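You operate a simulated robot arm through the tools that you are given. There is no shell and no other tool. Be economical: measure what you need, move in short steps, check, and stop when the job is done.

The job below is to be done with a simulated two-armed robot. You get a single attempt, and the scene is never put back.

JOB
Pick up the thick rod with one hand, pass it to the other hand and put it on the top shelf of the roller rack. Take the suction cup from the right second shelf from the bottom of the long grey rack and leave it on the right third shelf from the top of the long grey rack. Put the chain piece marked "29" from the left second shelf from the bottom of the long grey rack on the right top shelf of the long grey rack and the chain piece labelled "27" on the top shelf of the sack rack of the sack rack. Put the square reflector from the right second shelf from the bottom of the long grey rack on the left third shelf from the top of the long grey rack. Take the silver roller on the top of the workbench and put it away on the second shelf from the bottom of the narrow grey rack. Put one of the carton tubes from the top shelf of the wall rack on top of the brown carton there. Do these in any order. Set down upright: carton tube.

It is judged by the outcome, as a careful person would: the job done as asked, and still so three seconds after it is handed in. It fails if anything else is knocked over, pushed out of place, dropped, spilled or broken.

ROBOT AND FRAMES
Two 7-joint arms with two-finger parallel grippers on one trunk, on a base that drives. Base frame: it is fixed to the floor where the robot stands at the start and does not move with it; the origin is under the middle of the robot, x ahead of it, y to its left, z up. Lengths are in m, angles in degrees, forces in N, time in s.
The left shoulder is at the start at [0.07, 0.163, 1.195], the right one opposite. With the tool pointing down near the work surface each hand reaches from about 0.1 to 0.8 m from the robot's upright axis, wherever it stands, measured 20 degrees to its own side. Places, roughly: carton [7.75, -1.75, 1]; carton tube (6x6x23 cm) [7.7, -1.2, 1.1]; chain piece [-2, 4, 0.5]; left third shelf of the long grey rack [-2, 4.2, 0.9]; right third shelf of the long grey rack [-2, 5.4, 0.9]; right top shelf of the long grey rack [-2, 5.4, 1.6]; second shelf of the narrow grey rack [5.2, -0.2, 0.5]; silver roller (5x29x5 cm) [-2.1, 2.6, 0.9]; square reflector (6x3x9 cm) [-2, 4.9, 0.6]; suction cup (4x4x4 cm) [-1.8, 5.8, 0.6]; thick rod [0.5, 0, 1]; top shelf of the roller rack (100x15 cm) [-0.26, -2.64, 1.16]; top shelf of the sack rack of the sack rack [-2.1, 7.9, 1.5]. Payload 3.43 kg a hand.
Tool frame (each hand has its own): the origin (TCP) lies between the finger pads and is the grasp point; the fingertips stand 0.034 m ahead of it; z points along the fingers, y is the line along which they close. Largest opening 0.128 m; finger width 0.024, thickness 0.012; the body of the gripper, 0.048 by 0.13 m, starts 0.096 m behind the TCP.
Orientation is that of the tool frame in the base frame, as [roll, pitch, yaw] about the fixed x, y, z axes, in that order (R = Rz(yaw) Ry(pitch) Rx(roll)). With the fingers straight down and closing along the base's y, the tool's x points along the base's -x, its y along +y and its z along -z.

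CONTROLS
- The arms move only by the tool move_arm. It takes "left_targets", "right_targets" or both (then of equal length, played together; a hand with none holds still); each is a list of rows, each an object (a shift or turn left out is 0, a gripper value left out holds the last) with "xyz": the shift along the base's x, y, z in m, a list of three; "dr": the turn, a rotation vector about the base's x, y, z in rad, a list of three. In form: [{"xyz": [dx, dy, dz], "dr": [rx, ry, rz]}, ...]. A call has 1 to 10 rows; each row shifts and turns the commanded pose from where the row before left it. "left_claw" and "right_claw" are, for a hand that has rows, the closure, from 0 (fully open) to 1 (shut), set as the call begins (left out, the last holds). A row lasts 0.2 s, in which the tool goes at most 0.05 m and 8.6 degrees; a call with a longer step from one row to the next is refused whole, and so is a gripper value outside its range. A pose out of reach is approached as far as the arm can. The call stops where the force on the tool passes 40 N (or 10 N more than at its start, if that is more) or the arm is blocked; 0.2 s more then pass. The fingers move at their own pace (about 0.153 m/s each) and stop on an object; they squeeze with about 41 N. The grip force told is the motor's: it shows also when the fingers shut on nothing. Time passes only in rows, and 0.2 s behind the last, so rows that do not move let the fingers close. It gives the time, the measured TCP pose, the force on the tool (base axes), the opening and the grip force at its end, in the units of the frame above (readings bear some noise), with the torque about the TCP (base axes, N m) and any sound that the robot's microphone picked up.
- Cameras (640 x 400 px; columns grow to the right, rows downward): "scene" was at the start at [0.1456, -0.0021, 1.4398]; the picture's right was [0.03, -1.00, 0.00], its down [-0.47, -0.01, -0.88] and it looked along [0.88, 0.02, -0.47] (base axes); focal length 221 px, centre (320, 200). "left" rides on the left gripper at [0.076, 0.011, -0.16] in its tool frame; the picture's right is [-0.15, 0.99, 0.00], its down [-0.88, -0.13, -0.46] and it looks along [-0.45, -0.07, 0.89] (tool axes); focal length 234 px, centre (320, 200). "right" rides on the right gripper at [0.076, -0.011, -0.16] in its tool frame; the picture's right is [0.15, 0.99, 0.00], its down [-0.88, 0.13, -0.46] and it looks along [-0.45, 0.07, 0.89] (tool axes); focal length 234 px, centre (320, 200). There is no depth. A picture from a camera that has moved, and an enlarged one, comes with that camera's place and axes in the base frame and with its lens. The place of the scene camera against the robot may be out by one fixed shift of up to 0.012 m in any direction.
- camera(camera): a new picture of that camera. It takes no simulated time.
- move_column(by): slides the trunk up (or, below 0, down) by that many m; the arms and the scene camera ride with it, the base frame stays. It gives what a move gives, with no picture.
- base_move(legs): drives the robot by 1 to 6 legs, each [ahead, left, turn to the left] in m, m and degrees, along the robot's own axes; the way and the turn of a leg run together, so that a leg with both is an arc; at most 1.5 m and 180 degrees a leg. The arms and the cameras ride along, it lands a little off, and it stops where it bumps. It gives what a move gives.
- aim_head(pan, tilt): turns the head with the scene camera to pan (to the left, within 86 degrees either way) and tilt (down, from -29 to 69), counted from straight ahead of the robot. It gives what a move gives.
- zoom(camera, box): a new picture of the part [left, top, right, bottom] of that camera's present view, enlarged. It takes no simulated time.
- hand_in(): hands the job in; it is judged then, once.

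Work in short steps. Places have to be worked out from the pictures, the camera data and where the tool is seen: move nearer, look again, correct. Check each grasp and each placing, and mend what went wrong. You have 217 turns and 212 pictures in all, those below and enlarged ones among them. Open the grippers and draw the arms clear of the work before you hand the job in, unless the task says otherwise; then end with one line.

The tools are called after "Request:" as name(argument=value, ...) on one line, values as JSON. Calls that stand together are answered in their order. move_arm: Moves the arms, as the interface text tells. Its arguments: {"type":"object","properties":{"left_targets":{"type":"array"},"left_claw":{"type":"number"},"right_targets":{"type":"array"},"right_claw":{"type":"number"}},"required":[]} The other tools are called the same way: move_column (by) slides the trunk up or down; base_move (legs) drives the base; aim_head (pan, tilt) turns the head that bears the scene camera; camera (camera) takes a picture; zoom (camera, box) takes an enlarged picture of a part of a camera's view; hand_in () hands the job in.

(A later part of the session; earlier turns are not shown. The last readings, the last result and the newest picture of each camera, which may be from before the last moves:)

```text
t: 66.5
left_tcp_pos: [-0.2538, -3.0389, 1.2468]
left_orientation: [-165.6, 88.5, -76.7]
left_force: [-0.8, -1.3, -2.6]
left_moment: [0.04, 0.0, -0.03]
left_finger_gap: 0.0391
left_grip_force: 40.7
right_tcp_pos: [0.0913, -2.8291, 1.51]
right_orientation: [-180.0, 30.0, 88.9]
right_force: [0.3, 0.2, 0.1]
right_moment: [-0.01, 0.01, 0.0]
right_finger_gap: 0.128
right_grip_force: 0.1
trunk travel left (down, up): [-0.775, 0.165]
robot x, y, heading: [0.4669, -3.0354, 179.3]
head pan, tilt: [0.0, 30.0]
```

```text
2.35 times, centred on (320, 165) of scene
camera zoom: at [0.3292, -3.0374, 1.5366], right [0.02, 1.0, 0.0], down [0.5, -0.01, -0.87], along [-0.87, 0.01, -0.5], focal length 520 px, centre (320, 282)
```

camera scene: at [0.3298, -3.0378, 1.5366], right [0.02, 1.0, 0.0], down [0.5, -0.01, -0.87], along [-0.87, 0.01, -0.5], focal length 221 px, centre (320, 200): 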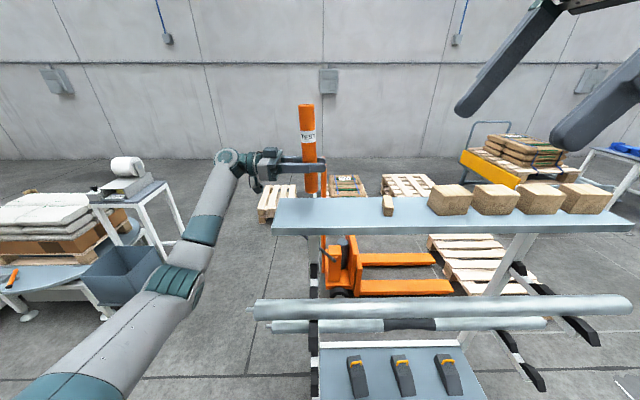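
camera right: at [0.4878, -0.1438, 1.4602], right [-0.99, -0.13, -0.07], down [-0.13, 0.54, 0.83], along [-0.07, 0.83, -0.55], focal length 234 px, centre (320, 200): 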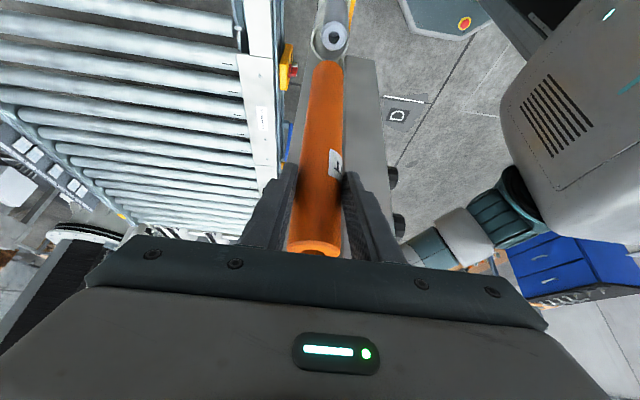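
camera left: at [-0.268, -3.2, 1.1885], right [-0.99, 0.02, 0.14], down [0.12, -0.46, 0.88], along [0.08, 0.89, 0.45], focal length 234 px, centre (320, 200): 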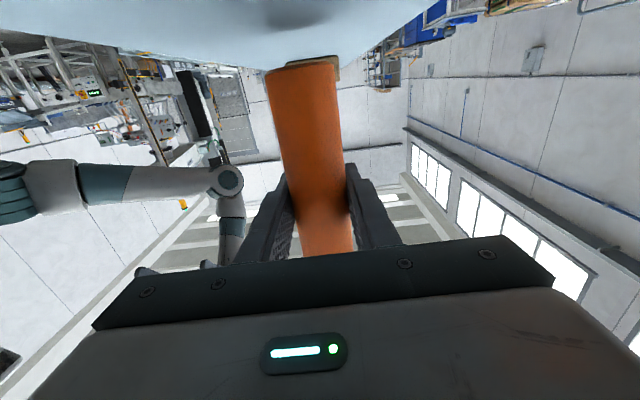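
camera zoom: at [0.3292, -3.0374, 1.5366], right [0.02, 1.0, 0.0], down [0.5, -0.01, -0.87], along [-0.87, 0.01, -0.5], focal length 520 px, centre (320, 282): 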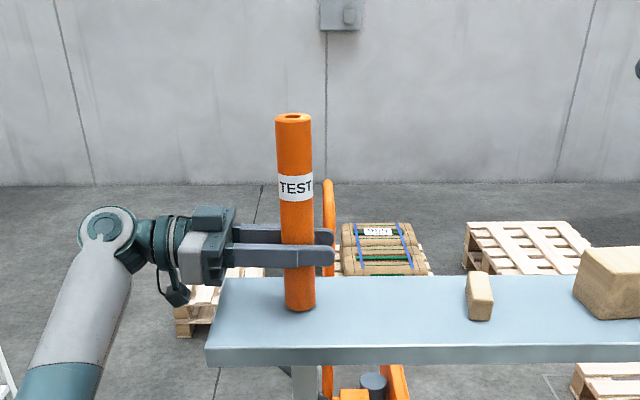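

No contact yet, so I lower another 9 mm in small steps.

Request:
move_arm(left_targets=[{"xyz": [0, 0, -0.003]}, {"xyz": [0, 0, -0.003]}, {"xyz": [0, 0, -0.003]}, {}])

Request:
zoom(camera="scene", box=[250, 100, 350, 240])

```text
t: 67.5
left_tcp_pos: [-0.2538, -3.0391, 1.2436]
left_orientation: [177.1, 88.9, -93.9]
left_force: [-12.8, 0.1, 32.6]
left_moment: [-0.88, 0.82, -0.31]
left_finger_gap: 0.039
left_grip_force: 41.2
right_tcp_pos: [0.0925, -2.8295, 1.5118]
right_orientation: [-179.9, 29.8, 89.0]
right_force: [0.2, -0.2, 0.0]
right_moment: [0.01, 0.01, 0.0]
right_finger_gap: 0.1283
right_grip_force: 0.0
trunk travel left (down, up): [-0.775, 0.165]
robot x, y, heading: [0.4641, -3.0346, 179.1]
head pan, tilt: [0.0, 30.0]
```

```text
2.86 times, centred on (300, 170) of scene
camera zoom: at [0.3312, -3.037, 1.5372], right [0.02, 1.0, 0.0], down [0.5, -0.01, -0.87], along [-0.87, 0.01, -0.5], focal length 631 px, centre (377, 286)
```

zoom: 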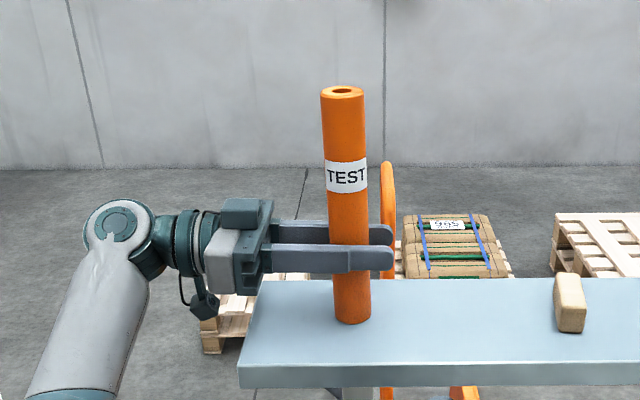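

It has contact with 33 N pressing. I relieve about 4 mm and release gently.

Request:
move_arm(left_targets=[{"xyz": [0, 0, 0.004]}, {}])

Request:
move_arm(left_targets=[{}, {}], left_claw=0.6)

Request:
zoom(camera="scene", box=[250, 100, 350, 240])

```text
t: 68.1
left_tcp_pos: [-0.253, -3.0399, 1.2439]
left_orientation: [-170.6, 88.6, -81.7]
left_force: [-9.0, 1.7, 26.1]
left_moment: [-0.65, 0.64, -0.24]
left_finger_gap: 0.039
left_grip_force: 41.1
right_tcp_pos: [0.0927, -2.8286, 1.5109]
right_orientation: [-179.9, 30.0, 88.9]
right_force: [-0.6, 1.2, -0.7]
right_moment: [0.0, -0.01, 0.0]
right_finger_gap: 0.1279
right_grip_force: 0.0
trunk travel left (down, up): [-0.775, 0.165]
robot x, y, heading: [0.4619, -3.0354, 179.3]
head pan, tilt: [0.0, 30.0]
```

```text
t: 68.7
left_tcp_pos: [-0.2545, -3.0407, 1.2424]
left_orientation: [-164.7, 88.5, -76.0]
left_force: [-0.3, -0.2, 0.6]
left_moment: [-0.01, -0.02, 0.0]
left_finger_gap: 0.0511
left_grip_force: 0.1
right_tcp_pos: [0.092, -2.8291, 1.5099]
right_orientation: [179.9, 29.9, 88.9]
right_force: [-0.3, 0.7, 0.4]
right_moment: [0.02, -0.03, 0.0]
right_finger_gap: 0.1277
right_grip_force: 0.0
trunk travel left (down, up): [-0.775, 0.165]
robot x, y, heading: [0.4668, -3.0329, 179.3]
head pan, tilt: [0.0, 30.0]
```

```text
2.86 times, centred on (300, 170) of scene
camera zoom: at [0.3303, -3.0371, 1.5366], right [0.02, 1.0, 0.0], down [0.5, -0.01, -0.87], along [-0.87, 0.01, -0.5], focal length 631 px, centre (377, 286)
```

zoom: 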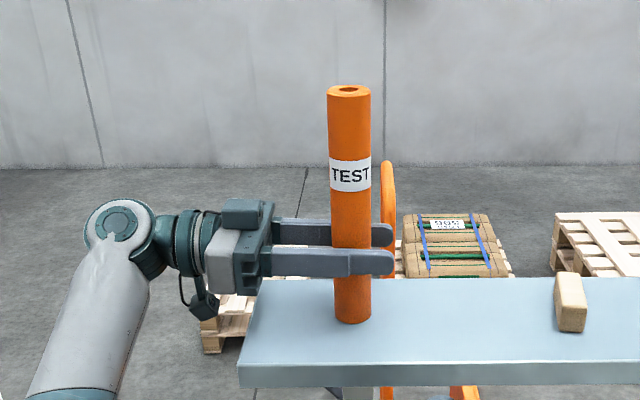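

The rod stands freely upright between the fingers. I open fully and withdraw along -y.

Request:
move_arm(left_targets=[{}, {}, {"xyz": [0, -0.03, 0]}, {"xyz": [0, -0.04, 0]}, {"xyz": [0, -0.045, 0]}, {"xyz": [0, -0.045, 0]}, {"xyz": [0, 0, 0.04]}], left_claw=0)

Request:
camera(camera="scene")

```text
t: 70.3
left_tcp_pos: [-0.2545, -3.196, 1.2825]
left_orientation: [-166.8, 88.5, -78.1]
left_force: [0.0, 0.4, -0.3]
left_moment: [-0.01, 0.0, 0.0]
left_finger_gap: 0.1278
left_grip_force: 0.0
right_tcp_pos: [0.0918, -2.8273, 1.5101]
right_orientation: [180.0, 30.0, 88.8]
right_force: [-0.2, -0.4, -0.7]
right_moment: [-0.01, 0.01, 0.01]
right_finger_gap: 0.128
right_grip_force: 0.1
trunk travel left (down, up): [-0.775, 0.165]
robot x, y, heading: [0.466, -3.0346, 179.2]
head pan, tilt: [0.0, 30.0]
```

```text
176 pictures are left
camera scene: at [0.33, -3.0355, 1.5366], right [0.02, 1.0, 0.0], down [0.5, -0.01, -0.87], along [-0.87, 0.01, -0.5], focal length 221 px, centre (320, 200)
```

scene: 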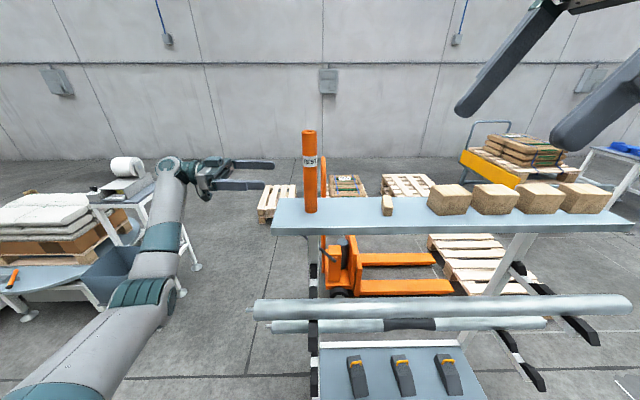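

The rod stands steadily on the top shelf. I back away from the rack and then fold the arms to a forward-down 45° pose for driving and shelf work.

Request:
base_move(legs=[[-0.5, 0, 0]])

Request:
move_arm(left_targets=[{"dr": [-0.0512, -0.0512, 0.1236], "xyz": [0.025, -0.01, 0]}, {"dr": [-0.0512, -0.0512, 0.1236], "xyz": [0.025, -0.01, 0]}, {"dr": [-0.0512, -0.0512, 0.1236], "xyz": [0.025, -0.01, 0]}, {"dr": [-0.0512, -0.0512, 0.1236], "xyz": [0.025, -0.01, 0]}, {"dr": [-0.0512, -0.0512, 0.1236], "xyz": [0.025, -0.01, 0]}, {"dr": [-0.0512, -0.0512, 0.1236], "xyz": [0.025, -0.01, 0]}, {"dr": [-0.0512, -0.0512, 0.1236], "xyz": [0.025, -0.01, 0]}, {"dr": [-0.0512, -0.0512, 0.1236], "xyz": [0.025, -0.01, 0]}, {"dr": [-0.0512, -0.0512, 0.1236], "xyz": [0.025, -0.01, 0]}, {"dr": [-0.0512, -0.0512, 0.1236], "xyz": [0.025, 0, 0]}], right_targets=[{"dr": [-0.0172, 0.0172, -0.13], "xyz": [-0.006, 0.008, -0.01]}, {"dr": [-0.0172, 0.0172, -0.13], "xyz": [-0.006, 0.008, -0.01]}, {"dr": [-0.0172, 0.0172, -0.13], "xyz": [-0.006, 0.008, -0.01]}, {"dr": [-0.0172, 0.0172, -0.13], "xyz": [-0.006, 0.008, -0.01]}, {"dr": [-0.0172, 0.0172, -0.13], "xyz": [-0.006, 0.008, -0.01]}, {"dr": [-0.0172, 0.0172, -0.13], "xyz": [-0.006, 0.008, -0.01]}, {"dr": [-0.0172, 0.0172, -0.13], "xyz": [-0.006, 0.008, -0.01]}, {"dr": [-0.0172, 0.0172, -0.13], "xyz": [-0.006, 0, -0.01]}, {"dr": [-0.0172, 0.0172, -0.13], "xyz": [-0.006, 0, -0.01]}, {"dr": [-0.0172, 0.0172, -0.13], "xyz": [-0.006, 0, -0.01]}])

Request:
camera(camera="scene")

```text
t: 73.2
left_tcp_pos: [0.2415, -3.208, 1.2818]
left_orientation: [-164.4, 88.6, -74.9]
left_force: [0.0, -0.3, -0.8]
left_moment: [-0.03, -0.01, -0.05]
left_finger_gap: 0.128
left_grip_force: 0.1
right_tcp_pos: [0.5831, -2.8387, 1.5101]
right_orientation: [-180.0, 29.8, 89.4]
right_force: [-1.4, -0.2, 0.5]
right_moment: [0.01, -0.02, 0.01]
right_finger_gap: 0.1281
right_grip_force: 0.1
trunk travel left (down, up): [-0.775, 0.165]
robot x, y, heading: [0.9617, -3.0436, 179.5]
head pan, tilt: [0.0, 30.0]
```

```text
t: 75.4
left_tcp_pos: [0.4628, -3.3096, 1.2991]
left_orientation: [-171.3, 49.7, -7.8]
left_force: [-0.9, 0.1, -0.3]
left_moment: [-0.01, -0.01, 0.03]
left_finger_gap: 0.1279
left_grip_force: 0.1
left hand out of reach, approached as far as the arm can: row 9, 10
right_tcp_pos: [0.5245, -2.7801, 1.4109]
right_orientation: [-178.0, 42.8, 15.7]
right_force: [-0.9, -0.7, -0.4]
right_moment: [-0.02, -0.02, 0.01]
right_finger_gap: 0.128
right_grip_force: 0.0
trunk travel left (down, up): [-0.775, 0.165]
robot x, y, heading: [0.9587, -3.0432, 180.0]
head pan, tilt: [0.0, 30.0]
```

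```text
175 pictures are left
camera scene: at [0.8237, -3.0428, 1.5364], right [0.01, 1.0, 0.0], down [0.5, 0.0, -0.87], along [-0.87, 0.01, -0.5], focal length 221 px, centre (320, 200)
```

scene: 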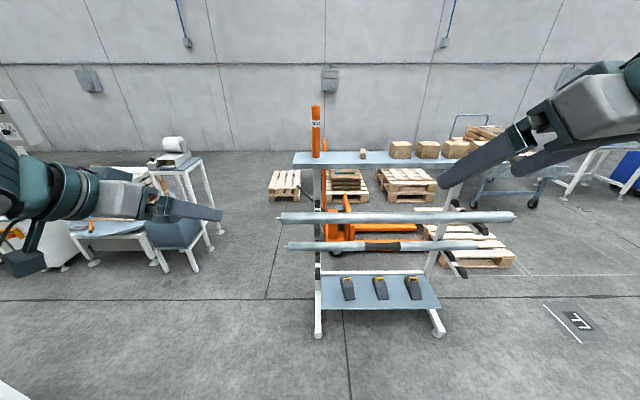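

The arms are nearly in the carry pose. I straighten both yaws, then drive around the pallet toward the west aisle.

Request:
move_arm(left_targets=[{"dr": [0, 0, 0.065], "xyz": [0.02, 0, 0]}, {"dr": [0, 0, 0.065], "xyz": [0.02, 0, 0]}], right_targets=[{"dr": [0, 0, -0.137]}, {"dr": [0, 0, -0.137]}])

Request:
base_move(legs=[[0, -1.5, 0], [0, -0.75, 0], [1.45, 0, 0], [0, 0, -90], [0.5, 0, 0]])

Request:
aim_head(pan=20, tilt=20)

Request:
camera(camera="scene")

```text
t: 76.0
left_tcp_pos: [0.4707, -3.3199, 1.3248]
left_orientation: [-171.0, 49.8, -0.4]
left_force: [0.1, 0.1, -0.4]
left_moment: [-0.02, -0.01, 0.02]
left_finger_gap: 0.1279
left_grip_force: 0.2
left hand out of reach, approached as far as the arm can: row 1, 2
right_tcp_pos: [0.5252, -2.7818, 1.4104]
right_orientation: [-178.0, 43.0, 0.0]
right_force: [-0.4, 0.5, -0.6]
right_moment: [-0.04, 0.04, -0.03]
right_finger_gap: 0.1281
right_grip_force: 0.1
trunk travel left (down, up): [-0.775, 0.165]
robot x, y, heading: [0.9601, -3.0416, 179.5]
head pan, tilt: [0.0, 30.0]
```

```text
t: 100.5
left_tcp_pos: [-0.6415, 0.2971, 1.3253]
left_orientation: [-171.0, 49.9, -95.3]
left_force: [0.1, -0.4, -0.5]
left_moment: [0.0, -0.04, -0.01]
left_finger_gap: 0.1279
left_grip_force: 0.1
right_tcp_pos: [-0.109, 0.1983, 1.4117]
right_orientation: [-177.9, 42.9, -94.6]
right_force: [-0.4, -0.1, -0.4]
right_moment: [0.0, 0.03, -0.02]
right_finger_gap: 0.128
right_grip_force: 0.1
trunk travel left (down, up): [-0.775, 0.165]
robot x, y, heading: [-0.4041, -0.2134, 84.6]
head pan, tilt: [0.0, 30.0]
```

```text
t: 101.3
left_tcp_pos: [-0.641, 0.2987, 1.3258]
left_orientation: [-171.0, 49.9, -95.3]
left_force: [-0.6, -0.7, 0.4]
left_moment: [0.02, -0.05, 0.0]
left_finger_gap: 0.1276
left_grip_force: 0.0
right_tcp_pos: [-0.1085, 0.2004, 1.4106]
right_orientation: [-177.8, 42.8, -94.6]
right_force: [0.1, -0.2, -0.2]
right_moment: [0.01, 0.01, 0.01]
right_finger_gap: 0.1281
right_grip_force: 0.0
trunk travel left (down, up): [-0.775, 0.165]
robot x, y, heading: [-0.401, -0.2153, 84.9]
head pan, tilt: [20.0, 20.0]
```

```text
174 pictures are left
camera scene: at [-0.4181, -0.0779, 1.5526], right [0.97, 0.25, 0.0], down [0.09, -0.33, -0.94], along [-0.24, 0.91, -0.34], focal length 221 px, centre (320, 200)
```

scene: 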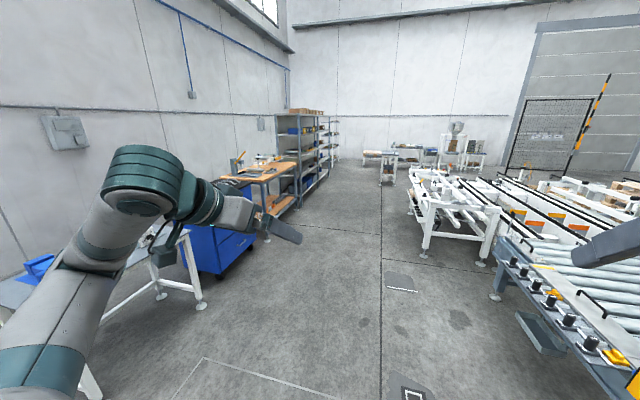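

The aisle north at x≈-0.5 is clear. I drive to about y=4.3 and turn left to face the long grey rack.

Request:
base_move(legs=[[0, 0, 5.2], [1.5, 0, 0], [1.5, 0.1, 0], [1.5, 0, 0], [0, 0, 90]])

Request:
aim_head(pan=0, tilt=25)

Request:
camera(camera="scene")

```text
refused: leg 3 is longer than a leg can be; nothing moved
```

```text
t: 102.2
left_tcp_pos: [-0.6419, 0.2993, 1.3236]
left_orientation: [-171.1, 49.8, -95.3]
left_force: [-0.6, -0.9, -0.7]
left_moment: [-0.04, -0.03, -0.01]
left_finger_gap: 0.1279
left_grip_force: 0.1
right_tcp_pos: [-0.1085, 0.199, 1.412]
right_orientation: [-178.0, 42.8, -94.8]
right_force: [-0.3, 0.3, -0.5]
right_moment: [0.01, 0.03, 0.02]
right_finger_gap: 0.1282
right_grip_force: 0.2
trunk travel left (down, up): [-0.775, 0.165]
robot x, y, heading: [-0.403, -0.2162, 84.6]
head pan, tilt: [0.0, 25.0]
```

```text
173 pictures are left
camera scene: at [-0.3862, -0.0767, 1.5446], right [1.0, -0.09, 0.0], down [-0.04, -0.42, -0.91], along [0.08, 0.9, -0.42], focal length 221 px, centre (320, 200)
```

scene: 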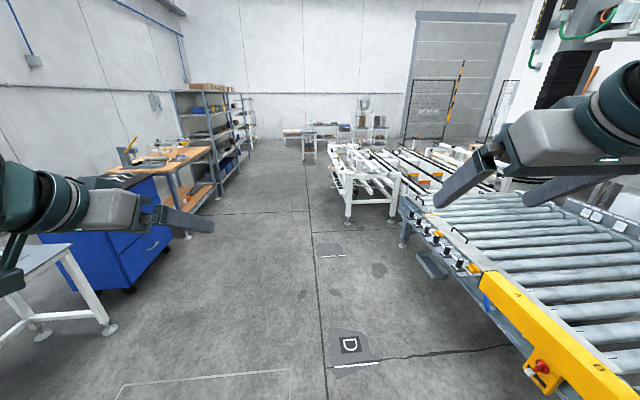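

One leg was slightly too long, so I redo it with shorter legs.

Request:
base_move(legs=[[0, 0.15, 5.2], [1.5, 0, 0], [1.5, 0, 0], [1.5, 0, 0], [0, 0, 90]])

Request:
camera(camera="scene")

```text
t: 128.3
left_tcp_pos: [-0.9436, 3.9752, 1.3244]
left_orientation: [-171.1, 49.8, -2.0]
left_force: [0.9, -0.3, 0.5]
left_moment: [0.03, -0.01, 0.01]
left_finger_gap: 0.1281
left_grip_force: 0.0
right_tcp_pos: [-0.8744, 4.5107, 1.4104]
right_orientation: [-177.8, 42.8, -1.4]
right_force: [-0.2, -0.7, -0.1]
right_moment: [0.04, 0.01, 0.02]
right_finger_gap: 0.1282
right_grip_force: 0.0
trunk travel left (down, up): [-0.775, 0.165]
robot x, y, heading: [-0.4467, 4.2392, 178.0]
head pan, tilt: [0.0, 25.0]
```

```text
172 pictures are left
camera scene: at [-0.5833, 4.2416, 1.5446], right [0.03, 1.0, 0.0], down [0.42, -0.01, -0.91], along [-0.91, 0.03, -0.42], focal length 221 px, centre (320, 200)
```

scene: 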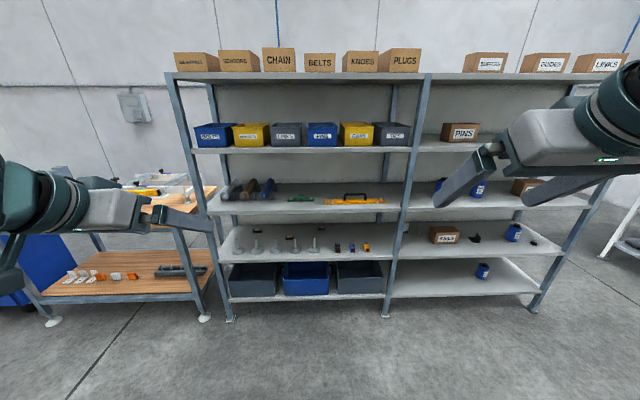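

The whole rack is in view with five levels. I zoom in on the second-from-bottom shelf in both bays, and the sack-rack side later.

Request:
zoom(camera="scene", box=[210, 170, 410, 300])

Request:
zoom(camera="scene", box=[390, 150, 590, 290])

```text
3.08 times, centred on (310, 235) of scene
camera zoom: at [-0.5833, 4.2416, 1.5446], right [0.03, 1.0, 0.0], down [0.42, -0.01, -0.91], along [-0.91, 0.03, -0.42], focal length 680 px, centre (351, 92)
```

zoom: 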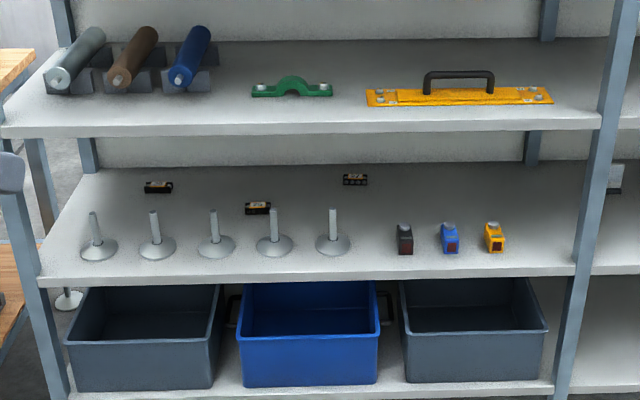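

```text
2.86 times, centred on (490, 220) of scene
camera zoom: at [-0.5833, 4.2416, 1.5446], right [0.03, 1.0, 0.0], down [0.42, -0.01, -0.91], along [-0.91, 0.03, -0.42], focal length 631 px, centre (-166, 143)
```

zoom: 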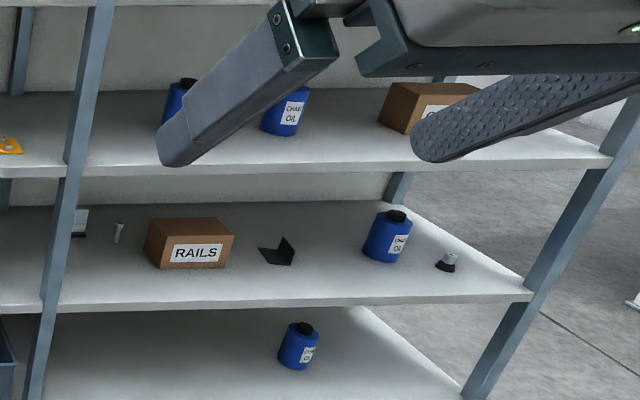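

I see three small chain pieces at the back of the left bay behind a row of levelling feet. The suction cup is at the right end, and a small panel near the middle post is probably the reflector. I move closer and lower the trunk to read the labels.

Request:
base_move(legs=[[0.5, 0.15, 1.5]])

Request:
move_column(by=-0.6)

Request:
camera(camera="scene")

```text
t: 131.3
left_tcp_pos: [-1.4276, 3.8147, 1.3252]
left_orientation: [-171.1, 49.8, 0.0]
left_force: [0.9, 0.0, 0.2]
left_moment: [-0.03, -0.03, -0.02]
left_finger_gap: 0.128
left_grip_force: 0.0
right_tcp_pos: [-1.3775, 4.354, 1.4126]
right_orientation: [-177.9, 42.9, 0.7]
right_force: [-0.2, -0.8, -0.5]
right_moment: [-0.03, 0.0, -0.01]
right_finger_gap: 0.128
right_grip_force: 0.1
trunk travel left (down, up): [-0.775, 0.165]
robot x, y, heading: [-0.942, 4.0985, -180.3]
head pan, tilt: [0.0, 25.0]
```

```text
refused: -0.6 is not a number from -0.4 to 0.4
```

```text
169 pictures are left
camera scene: at [-1.0768, 4.0941, 1.5447], right [0.0, 1.0, 0.0], down [0.42, 0.0, -0.91], along [-0.91, 0.0, -0.42], focal length 221 px, centre (320, 200)
```

scene: 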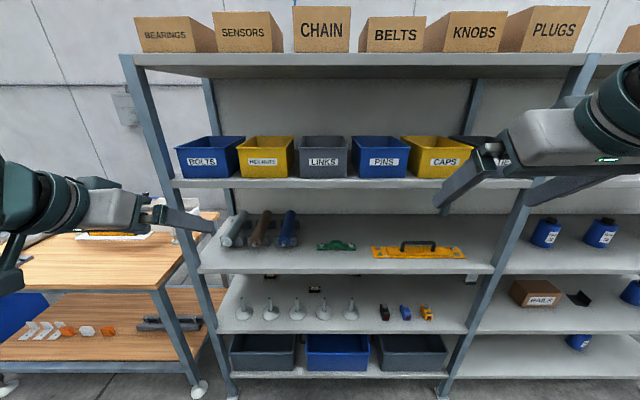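

I lower the trunk in two steps to see into the shelf.

Request:
move_column(by=-0.4)

Request:
move_column(by=-0.3)

Request:
camera(camera="scene")

```text
t: 135.1
left_tcp_pos: [-1.4282, 3.8147, 0.9252]
left_orientation: [-171.0, 49.8, 0.0]
left_force: [-0.4, 0.2, -0.6]
left_moment: [0.0, 0.03, -0.01]
left_finger_gap: 0.1279
left_grip_force: 0.1
right_tcp_pos: [-1.3785, 4.354, 1.0106]
right_orientation: [-177.9, 42.9, 0.5]
right_force: [-0.2, 0.6, 0.0]
right_moment: [-0.04, 0.01, 0.0]
right_finger_gap: 0.1282
right_grip_force: 0.0
trunk travel left (down, up): [-0.375, 0.565]
robot x, y, heading: [-0.9395, 4.1011, -179.9]
head pan, tilt: [0.0, 25.0]
```

```text
t: 138.1
left_tcp_pos: [-1.428, 3.8139, 0.6258]
left_orientation: [-171.0, 49.8, 0.0]
left_force: [0.4, 0.4, 0.0]
left_moment: [0.01, 0.0, 0.0]
left_finger_gap: 0.1277
left_grip_force: 0.1
right_tcp_pos: [-1.3779, 4.3544, 0.7115]
right_orientation: [-177.9, 42.9, 0.6]
right_force: [-0.3, 0.0, 0.6]
right_moment: [0.01, 0.03, -0.01]
right_finger_gap: 0.1278
right_grip_force: 0.2
trunk travel left (down, up): [-0.075, 0.865]
robot x, y, heading: [-0.9407, 4.096, -179.9]
head pan, tilt: [0.0, 25.0]
```

```text
168 pictures are left
camera scene: at [-1.0775, 4.0938, 0.8446], right [0.0, 1.0, 0.0], down [0.42, 0.0, -0.91], along [-0.91, 0.0, -0.42], focal length 221 px, centre (320, 200)
```

scene: 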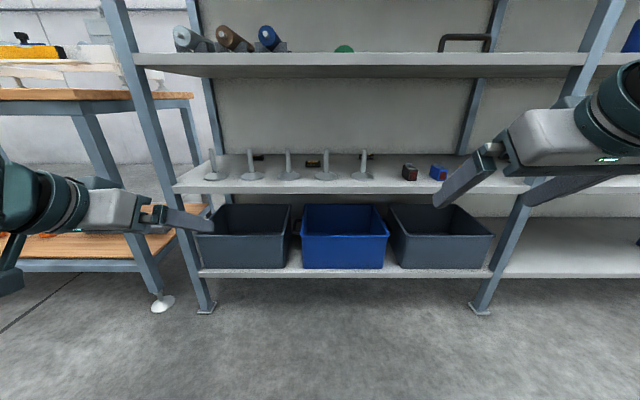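

Now I zoom in on the chain pieces to read the labels.

Request:
zoom(camera="scene", box=[200, 140, 290, 190])

Request:
zoom(camera="scene", box=[290, 140, 380, 190])

```text
7.11 times, centred on (245, 165) of scene
camera zoom: at [-1.0775, 4.0938, 0.8446], right [0.0, 1.0, 0.0], down [0.42, 0.0, -0.91], along [-0.91, 0.0, -0.42], focal length 1571 px, centre (853, 449)
```

zoom: 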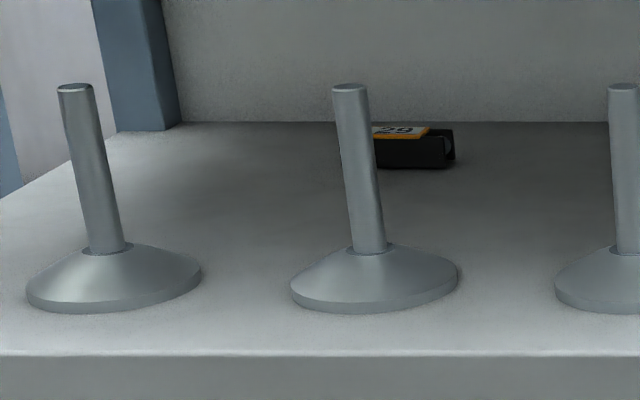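

```text
7.11 times, centred on (335, 165) of scene
camera zoom: at [-1.0775, 4.0938, 0.8446], right [0.0, 1.0, 0.0], down [0.42, 0.0, -0.91], along [-0.91, 0.0, -0.42], focal length 1571 px, centre (213, 449)
```

zoom: 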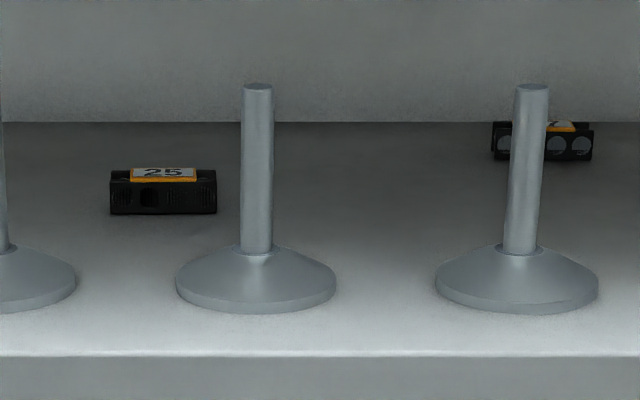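

The labels read 29 (left, about (-2.08, 3.81)), 25 (middle) and probably 27 (right, about (-2.09, 4.307)). The shelf top is z≈0.585 and the shelf above has its underside at about 0.89. I set both hands to a 27°-below-horizontal pose in front of the shelf.

Request:
move_column(by=0.2)

Request:
move_arm(left_targets=[{"dr": [-0.05, 0, 0.06], "xyz": [0.012, -0.005, -0.005]}, {"dr": [-0.05, 0, 0.06], "xyz": [0.012, -0.005, -0.005]}, {"dr": [0, 0.115, 0], "xyz": [0.012, 0, -0.005]}, {"dr": [0, 0.115, 0]}, {}, {}], right_targets=[{"dr": [-0.027, 0, 0.015], "xyz": [0, -0.01, -0.03]}, {"dr": [0, 0.117, 0], "xyz": [0, -0.01, -0.03]}, {"dr": [0, 0.117, 0], "xyz": [0, -0.01, -0.03]}, {"dr": [0, 0.117, 0], "xyz": [-0.01, -0.01, -0.012]}, {}, {}])

Request:
camera(camera="scene")

```text
t: 140.3
left_tcp_pos: [-1.4278, 3.8152, 0.8243]
left_orientation: [-171.1, 49.7, -0.1]
left_force: [-0.3, 0.0, 0.3]
left_moment: [0.01, -0.02, -0.03]
left_finger_gap: 0.1279
left_grip_force: 0.0
right_tcp_pos: [-1.3778, 4.354, 0.9099]
right_orientation: [-177.9, 42.9, 0.6]
right_force: [0.7, -0.7, 1.2]
right_moment: [0.0, -0.02, -0.01]
right_finger_gap: 0.1282
right_grip_force: 0.1
trunk travel left (down, up): [-0.275, 0.665]
robot x, y, heading: [-0.9354, 4.0995, -179.8]
head pan, tilt: [0.0, 25.0]
```

```text
t: 141.7
left_tcp_pos: [-1.4633, 3.7831, 0.8655]
left_orientation: [-179.7, 62.9, 0.2]
left_force: [0.5, 0.0, 0.3]
left_moment: [-0.01, -0.02, 0.0]
left_finger_gap: 0.1281
left_grip_force: 0.1
left hand out of reach, approached as far as the arm can: row 1, 2, 3, 4
right_tcp_pos: [-1.4627, 4.3064, 0.88]
right_orientation: [180.0, 63.0, 0.1]
right_force: [-0.6, -0.5, 0.4]
right_moment: [0.02, -0.03, 0.01]
right_finger_gap: 0.128
right_grip_force: 0.0
right hand out of reach, approached as far as the arm can: row 2, 3, 4
trunk travel left (down, up): [-0.275, 0.665]
robot x, y, heading: [-0.939, 4.1035, -179.8]
head pan, tilt: [0.0, 25.0]
```

```text
165 pictures are left
camera scene: at [-1.0776, 4.0938, 1.0445], right [0.0, 1.0, 0.0], down [0.42, 0.0, -0.91], along [-0.91, 0.0, -0.42], focal length 221 px, centre (320, 200)
```

scene: 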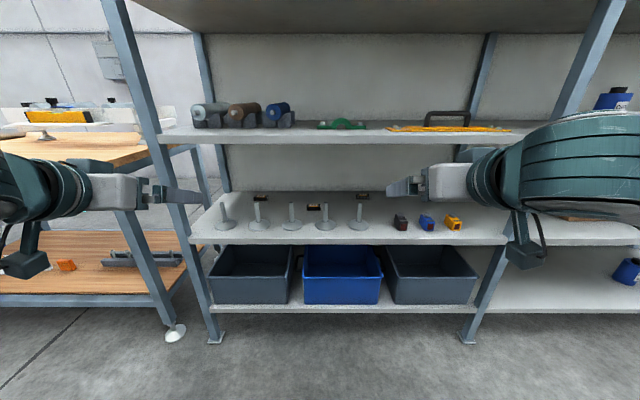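

The hands sit at 0.52 m forward, which is their minimum at this tilt. I zoom in again from this higher view to fix the chain positions precisely, and bring both hands down to the entry height.

Request:
move_arm(left_targets=[{"xyz": [0, 0.005, -0.03]}, {"xyz": [0, 0.005, -0.03]}, {}], right_targets=[{"xyz": [0, 0, -0.035]}, {"xyz": [0, 0, -0.035]}, {}])

Request:
zoom(camera="scene", box=[210, 175, 300, 245])

Request:
zoom(camera="scene", box=[300, 175, 390, 245])

```text
t: 142.5
left_tcp_pos: [-1.4912, 3.7838, 0.8203]
left_orientation: [-179.8, 62.8, 0.1]
left_force: [0.9, 0.4, -0.7]
left_moment: [-0.03, 0.0, 0.01]
left_finger_gap: 0.1282
left_grip_force: 0.1
left hand out of reach, approached as far as the arm can: row 1, 2
right_tcp_pos: [-1.4961, 4.3043, 0.828]
right_orientation: [-179.9, 62.8, 0.1]
right_force: [0.6, -1.2, -0.4]
right_moment: [0.02, 0.03, -0.02]
right_finger_gap: 0.1283
right_grip_force: 0.1
right hand out of reach, approached as far as the arm can: row 1, 2
trunk travel left (down, up): [-0.275, 0.665]
robot x, y, heading: [-0.943, 4.0966, -179.7]
head pan, tilt: [0.0, 25.0]
```

```text
5.71 times, centred on (255, 210) of scene
camera zoom: at [-1.0776, 4.0938, 1.0446], right [0.0, 1.0, 0.0], down [0.42, 0.0, -0.91], along [-0.91, 0.0, -0.42], focal length 1262 px, centre (691, 143)
```

zoom: 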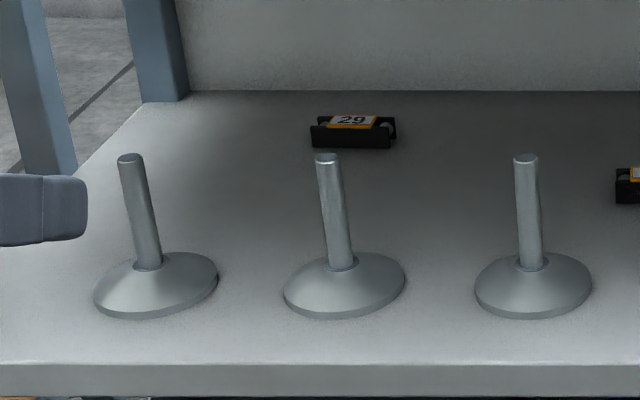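

```text
5.71 times, centred on (345, 210) of scene
camera zoom: at [-1.0776, 4.0938, 1.0446], right [0.0, 1.0, 0.0], down [0.42, 0.0, -0.91], along [-0.91, 0.0, -0.42], focal length 1262 px, centre (177, 143)
```

zoom: 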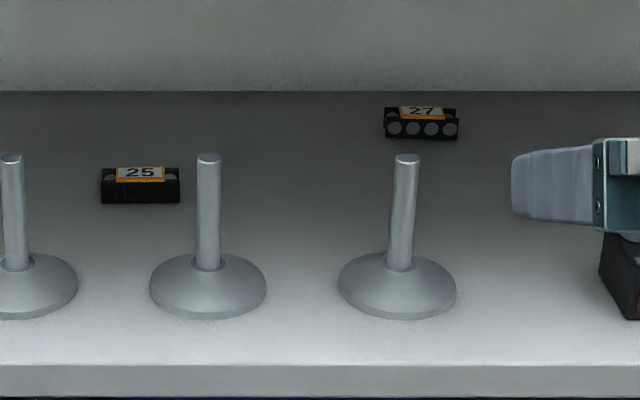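

Confirmed: 29 at about (-2.07, 3.806) and 27 at about (-2.085, 4.305). I drive ahead 0.22 m so the fingertips just enter the opening.

Request:
base_move(legs=[[0.22, 0, 0]])

Request:
camera(camera="left")

Request:
camera(camera="right")

Request:
camera(camera="scene")

```text
t: 144.2
left_tcp_pos: [-1.7073, 3.7795, 0.8201]
left_orientation: [-179.8, 62.9, 0.7]
left_force: [0.0, -0.6, 0.4]
left_moment: [0.02, 0.02, -0.03]
left_finger_gap: 0.1281
left_grip_force: 0.0
right_tcp_pos: [-1.7183, 4.2982, 0.8278]
right_orientation: [-179.9, 62.7, 0.6]
right_force: [-0.1, 0.3, -0.3]
right_moment: [0.0, 0.02, -0.02]
right_finger_gap: 0.1282
right_grip_force: 0.1
trunk travel left (down, up): [-0.275, 0.665]
robot x, y, heading: [-1.1564, 4.0961, -179.4]
head pan, tilt: [0.0, 25.0]
```

```text
162 pictures are left
camera left: at [-1.532, 3.7683, 0.8258], right [-0.06, -0.99, 0.13], down [0.0, 0.13, 0.99], along [-1.0, 0.06, -0.01], focal length 234 px, centre (320, 200)
```

left: 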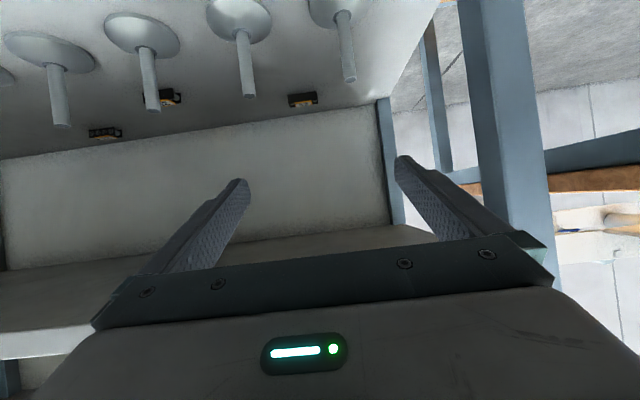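

```text
161 pictures are left
camera right: at [-1.5415, 4.31, 0.8314], right [0.08, -0.99, -0.13], down [0.0, -0.13, 0.99], along [-1.0, -0.08, -0.01], focal length 234 px, centre (320, 200)
```

right: 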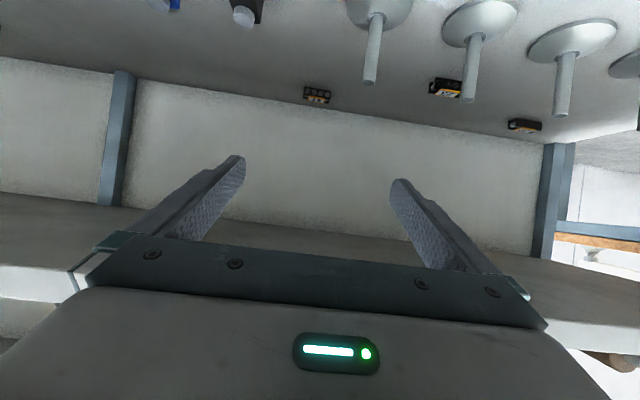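

```text
160 pictures are left
camera scene: at [-1.2979, 4.0909, 1.0444], right [-0.01, 1.0, 0.0], down [0.42, 0.0, -0.91], along [-0.91, -0.01, -0.42], focal length 221 px, centre (320, 200)
```

scene: 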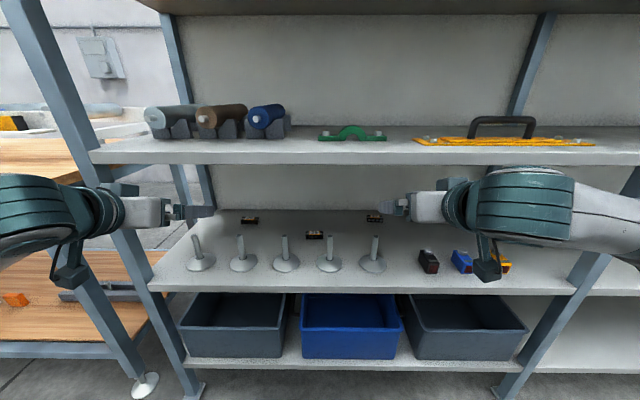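

Both wrist views confirm 29 at y≈3.806 and 27 at y≈4.306, with front edges near x≈-2.05. I insert the left hand halfway along the tool axis and check.

Request:
move_arm(left_targets=[{"xyz": [-0.04, 0.005, -0.0226]}, {"xyz": [-0.04, 0.005, -0.0226]}, {"xyz": [-0.04, 0.005, -0.0226]}, {"xyz": [-0.04, 0.005, -0.0226]}, {"xyz": [-0.04, 0.0065, -0.0226]}, {}])

Request:
camera(camera="scene")

Request:
camera(camera="left")

```text
t: 145.6
left_tcp_pos: [-1.9052, 3.8061, 0.7083]
left_orientation: [-179.7, 62.9, 0.7]
left_force: [-0.1, 0.1, -0.2]
left_moment: [-0.01, 0.02, 0.01]
left_finger_gap: 0.128
left_grip_force: 0.1
right_tcp_pos: [-1.718, 4.2978, 0.8283]
right_orientation: [180.0, 62.8, 0.5]
right_force: [-0.4, 0.3, -1.1]
right_moment: [0.0, -0.05, 0.01]
right_finger_gap: 0.128
right_grip_force: 0.0
trunk travel left (down, up): [-0.275, 0.665]
robot x, y, heading: [-1.1569, 4.0953, -179.6]
head pan, tilt: [0.0, 25.0]
```

```text
159 pictures are left
camera scene: at [-1.2974, 4.0909, 1.0446], right [-0.01, 1.0, 0.0], down [0.42, 0.0, -0.91], along [-0.91, -0.01, -0.42], focal length 221 px, centre (320, 200)
```

scene: 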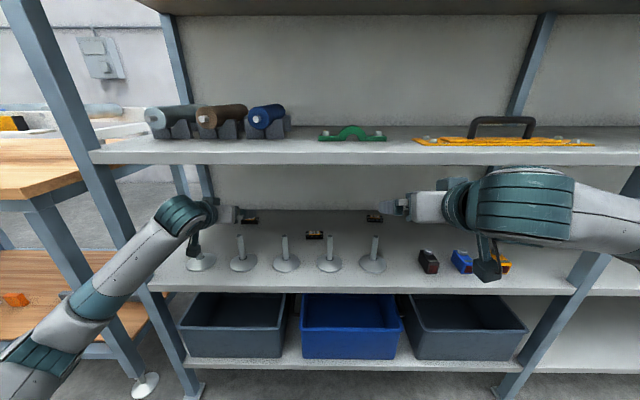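

```text
158 pictures are left
camera left: at [-1.729, 3.796, 0.714], right [-0.06, -0.99, 0.13], down [0.0, 0.13, 0.99], along [-1.0, 0.06, 0.0], focal length 234 px, centre (320, 200)
```

left: 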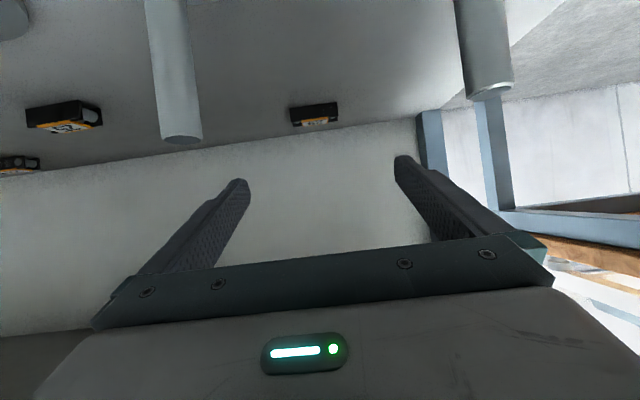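

Clear of the feet. I continue to the chain piece.

Request:
move_arm(left_targets=[{"xyz": [-0.036, 0, -0.0215]}, {"xyz": [-0.036, 0, -0.0215]}, {"xyz": [-0.036, 0, -0.0215]}, {"xyz": [-0.034, 0, -0.0205]}, {}])

Request:
camera(camera="left")

Request:
zoom(camera="scene", box=[170, 170, 320, 290])

```text
t: 146.8
left_tcp_pos: [-2.0482, 3.8042, 0.6207]
left_orientation: [-179.9, 62.9, 0.7]
left_force: [-0.1, 0.3, -0.1]
left_moment: [0.0, 0.04, 0.01]
left_finger_gap: 0.128
left_grip_force: 0.1
right_tcp_pos: [-1.7184, 4.2973, 0.8269]
right_orientation: [-180.0, 62.8, 0.7]
right_force: [-0.4, -0.7, -0.6]
right_moment: [0.04, 0.0, 0.01]
right_finger_gap: 0.1278
right_grip_force: 0.1
trunk travel left (down, up): [-0.275, 0.665]
robot x, y, heading: [-1.1606, 4.0985, -179.0]
head pan, tilt: [0.0, 25.0]
```

```text
157 pictures are left
camera left: at [-1.8722, 3.7952, 0.6255], right [-0.06, -0.99, 0.13], down [0.0, 0.13, 0.99], along [-1.0, 0.06, 0.0], focal length 234 px, centre (320, 200)
```

left: 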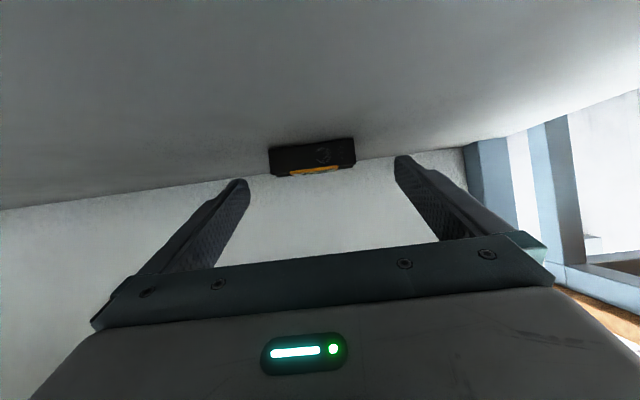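

```text
3.33 times, centred on (245, 230) of scene
camera zoom: at [-1.2974, 4.0909, 1.0446], right [-0.01, 1.0, 0.0], down [0.42, 0.0, -0.91], along [-0.91, -0.01, -0.42], focal length 736 px, centre (570, 100)
```

zoom: 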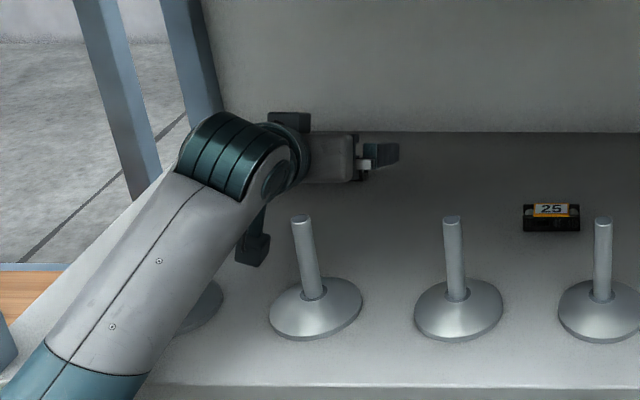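

The chain piece is centred between the fingertips. I go 2 cm deeper and 5 mm lower, then close.

Request:
move_arm(left_targets=[{"xyz": [-0.01, 0.002, -0.003]}, {"xyz": [-0.01, 0, -0.003]}, {}])

Request:
move_arm(left_targets=[{}, {}, {}, {}], left_claw=1)

Request:
camera(camera="left")

```text
t: 147.6
left_tcp_pos: [-2.0701, 3.8067, 0.6165]
left_orientation: [-179.7, 62.8, 0.8]
left_force: [0.0, 0.6, -0.4]
left_moment: [-0.01, 0.0, 0.01]
left_finger_gap: 0.1282
left_grip_force: 0.0
right_tcp_pos: [-1.7182, 4.2974, 0.8277]
right_orientation: [-179.9, 62.8, 0.6]
right_force: [0.6, 0.2, -0.6]
right_moment: [0.01, -0.03, -0.02]
right_finger_gap: 0.1281
right_grip_force: 0.1
trunk travel left (down, up): [-0.275, 0.665]
robot x, y, heading: [-1.1558, 4.0972, -179.3]
head pan, tilt: [0.0, 25.0]
```

```text
t: 148.6
left_tcp_pos: [-2.0688, 3.8064, 0.6172]
left_orientation: [-179.9, 62.9, 0.6]
left_force: [-0.2, -0.4, 2.4]
left_moment: [0.0, -0.01, 0.01]
left_finger_gap: 0.0
left_grip_force: 33.0
right_tcp_pos: [-1.7189, 4.297, 0.8287]
right_orientation: [-180.0, 62.8, 0.6]
right_force: [-0.6, 0.0, 0.9]
right_moment: [-0.01, -0.01, 0.0]
right_finger_gap: 0.1284
right_grip_force: 0.0
trunk travel left (down, up): [-0.275, 0.665]
robot x, y, heading: [-1.1578, 4.0994, -179.5]
head pan, tilt: [0.0, 25.0]
```

```text
155 pictures are left
camera left: at [-1.8928, 3.7965, 0.6226], right [-0.06, -0.99, 0.13], down [0.0, 0.13, 0.99], along [-1.0, 0.06, 0.0], focal length 234 px, centre (320, 200)
```

left: 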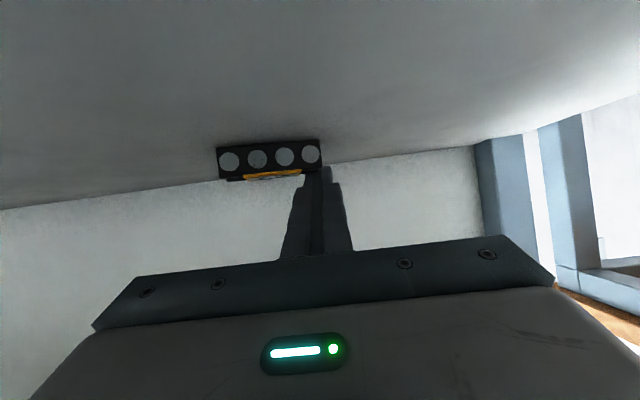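

The grab slipped off the top and pushed the piece about 3 cm toward +y (now y≈3.838). I lift slightly, reopen, re-centre, and plan to go lower and deeper.

Request:
move_arm(left_targets=[{"xyz": [0.015, 0, 0.015]}, {"xyz": [0.015, 0, 0.013]}])

Request:
move_arm(left_targets=[{}, {}, {}, {"xyz": [-0.03, 0.0, 0]}, {"xyz": [-0.005, 0.016, 0]}, {"xyz": [0, 0.016, 0]}, {}], left_claw=0)

Request:
camera(camera="left")

```text
t: 149.2
left_tcp_pos: [-2.0382, 3.8082, 0.6432]
left_orientation: [-179.7, 62.7, 0.8]
left_force: [-0.3, -0.2, -0.6]
left_moment: [0.02, 0.01, -0.01]
left_finger_gap: 0.0
left_grip_force: 33.1
right_tcp_pos: [-1.7182, 4.2982, 0.8276]
right_orientation: [180.0, 62.8, 0.6]
right_force: [-0.4, 0.5, 0.1]
right_moment: [0.01, 0.0, 0.03]
right_finger_gap: 0.1279
right_grip_force: 0.1
trunk travel left (down, up): [-0.275, 0.665]
robot x, y, heading: [-1.1601, 4.0967, -179.3]
head pan, tilt: [0.0, 25.0]
```

```text
t: 150.8
left_tcp_pos: [-2.0745, 3.8381, 0.6446]
left_orientation: [-179.8, 62.8, 0.7]
left_force: [-0.7, -0.4, 0.0]
left_moment: [0.0, -0.04, 0.01]
left_finger_gap: 0.1277
left_grip_force: 0.1
right_tcp_pos: [-1.7181, 4.2968, 0.8279]
right_orientation: [180.0, 62.9, 0.6]
right_force: [0.8, -0.1, -0.4]
right_moment: [0.05, 0.01, -0.03]
right_finger_gap: 0.1277
right_grip_force: 0.0
trunk travel left (down, up): [-0.275, 0.665]
robot x, y, heading: [-1.1601, 4.0964, -179.4]
head pan, tilt: [0.0, 25.0]
```

```text
154 pictures are left
camera left: at [-1.8981, 3.8283, 0.6493], right [-0.06, -0.99, 0.13], down [0.0, 0.13, 0.99], along [-1.0, 0.06, -0.01], focal length 234 px, centre (320, 200)
```

left: 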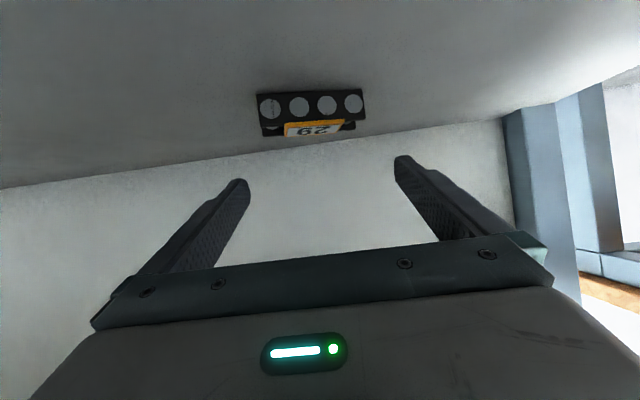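

From this view the piece spans x -2.037 to -2.062 with its top at 0.604, so the previous grab overshot and sat above it. I come back 3.5 cm, pitch 5° steeper and go down, slightly offset to keep the camera box clear of the foot.

Request:
move_arm(left_targets=[{"dr": [0, -0.087, 0], "xyz": [0.012, -0.008, 0]}, {"xyz": [0.012, -0.008, -0.008]}, {"xyz": [0.01, 0, -0.008]}, {"xyz": [0, 0, -0.008]}, {}])

Request:
camera(camera="left")

Request:
zoom(camera="scene", box=[170, 170, 320, 290])

```text
t: 152.0
left_tcp_pos: [-2.0403, 3.8211, 0.6209]
left_orientation: [-179.9, 57.8, 0.6]
left_force: [0.7, -0.7, 0.0]
left_moment: [0.0, -0.01, 0.0]
left_finger_gap: 0.1282
left_grip_force: 0.1
right_tcp_pos: [-1.717, 4.2975, 0.8275]
right_orientation: [180.0, 62.8, 0.6]
right_force: [0.2, -0.2, -0.3]
right_moment: [0.01, -0.01, -0.02]
right_finger_gap: 0.128
right_grip_force: 0.1
trunk travel left (down, up): [-0.275, 0.665]
robot x, y, heading: [-1.1597, 4.0953, -179.1]
head pan, tilt: [0.0, 25.0]
```

```text
153 pictures are left
camera left: at [-1.8655, 3.8123, 0.6416], right [-0.07, -0.99, 0.12], down [-0.08, 0.13, 0.99], along [-0.99, 0.06, -0.09], focal length 234 px, centre (320, 200)
```

left: 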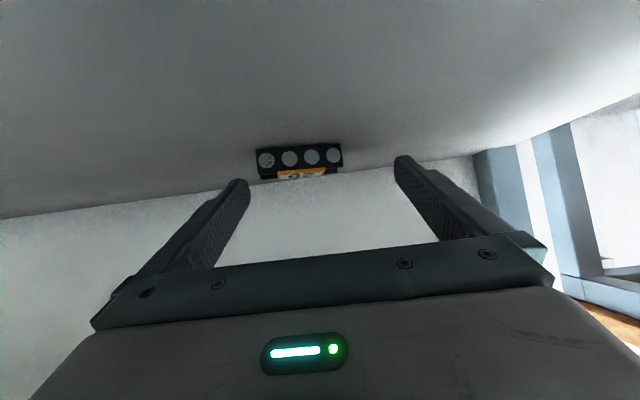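

```text
3.33 times, centred on (245, 230) of scene
camera zoom: at [-1.2975, 4.0909, 1.0445], right [-0.01, 1.0, 0.0], down [0.42, 0.0, -0.91], along [-0.91, -0.01, -0.42], focal length 736 px, centre (570, 100)
```

zoom: 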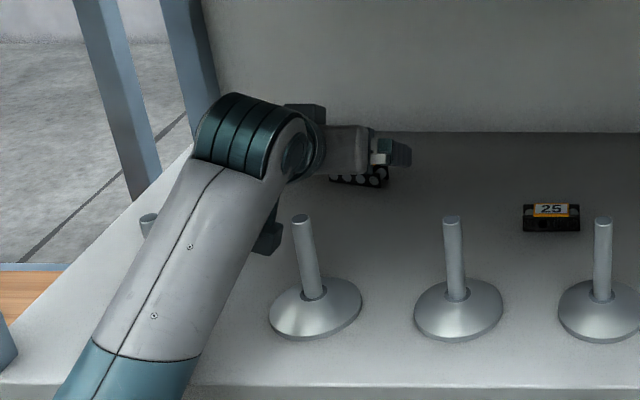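

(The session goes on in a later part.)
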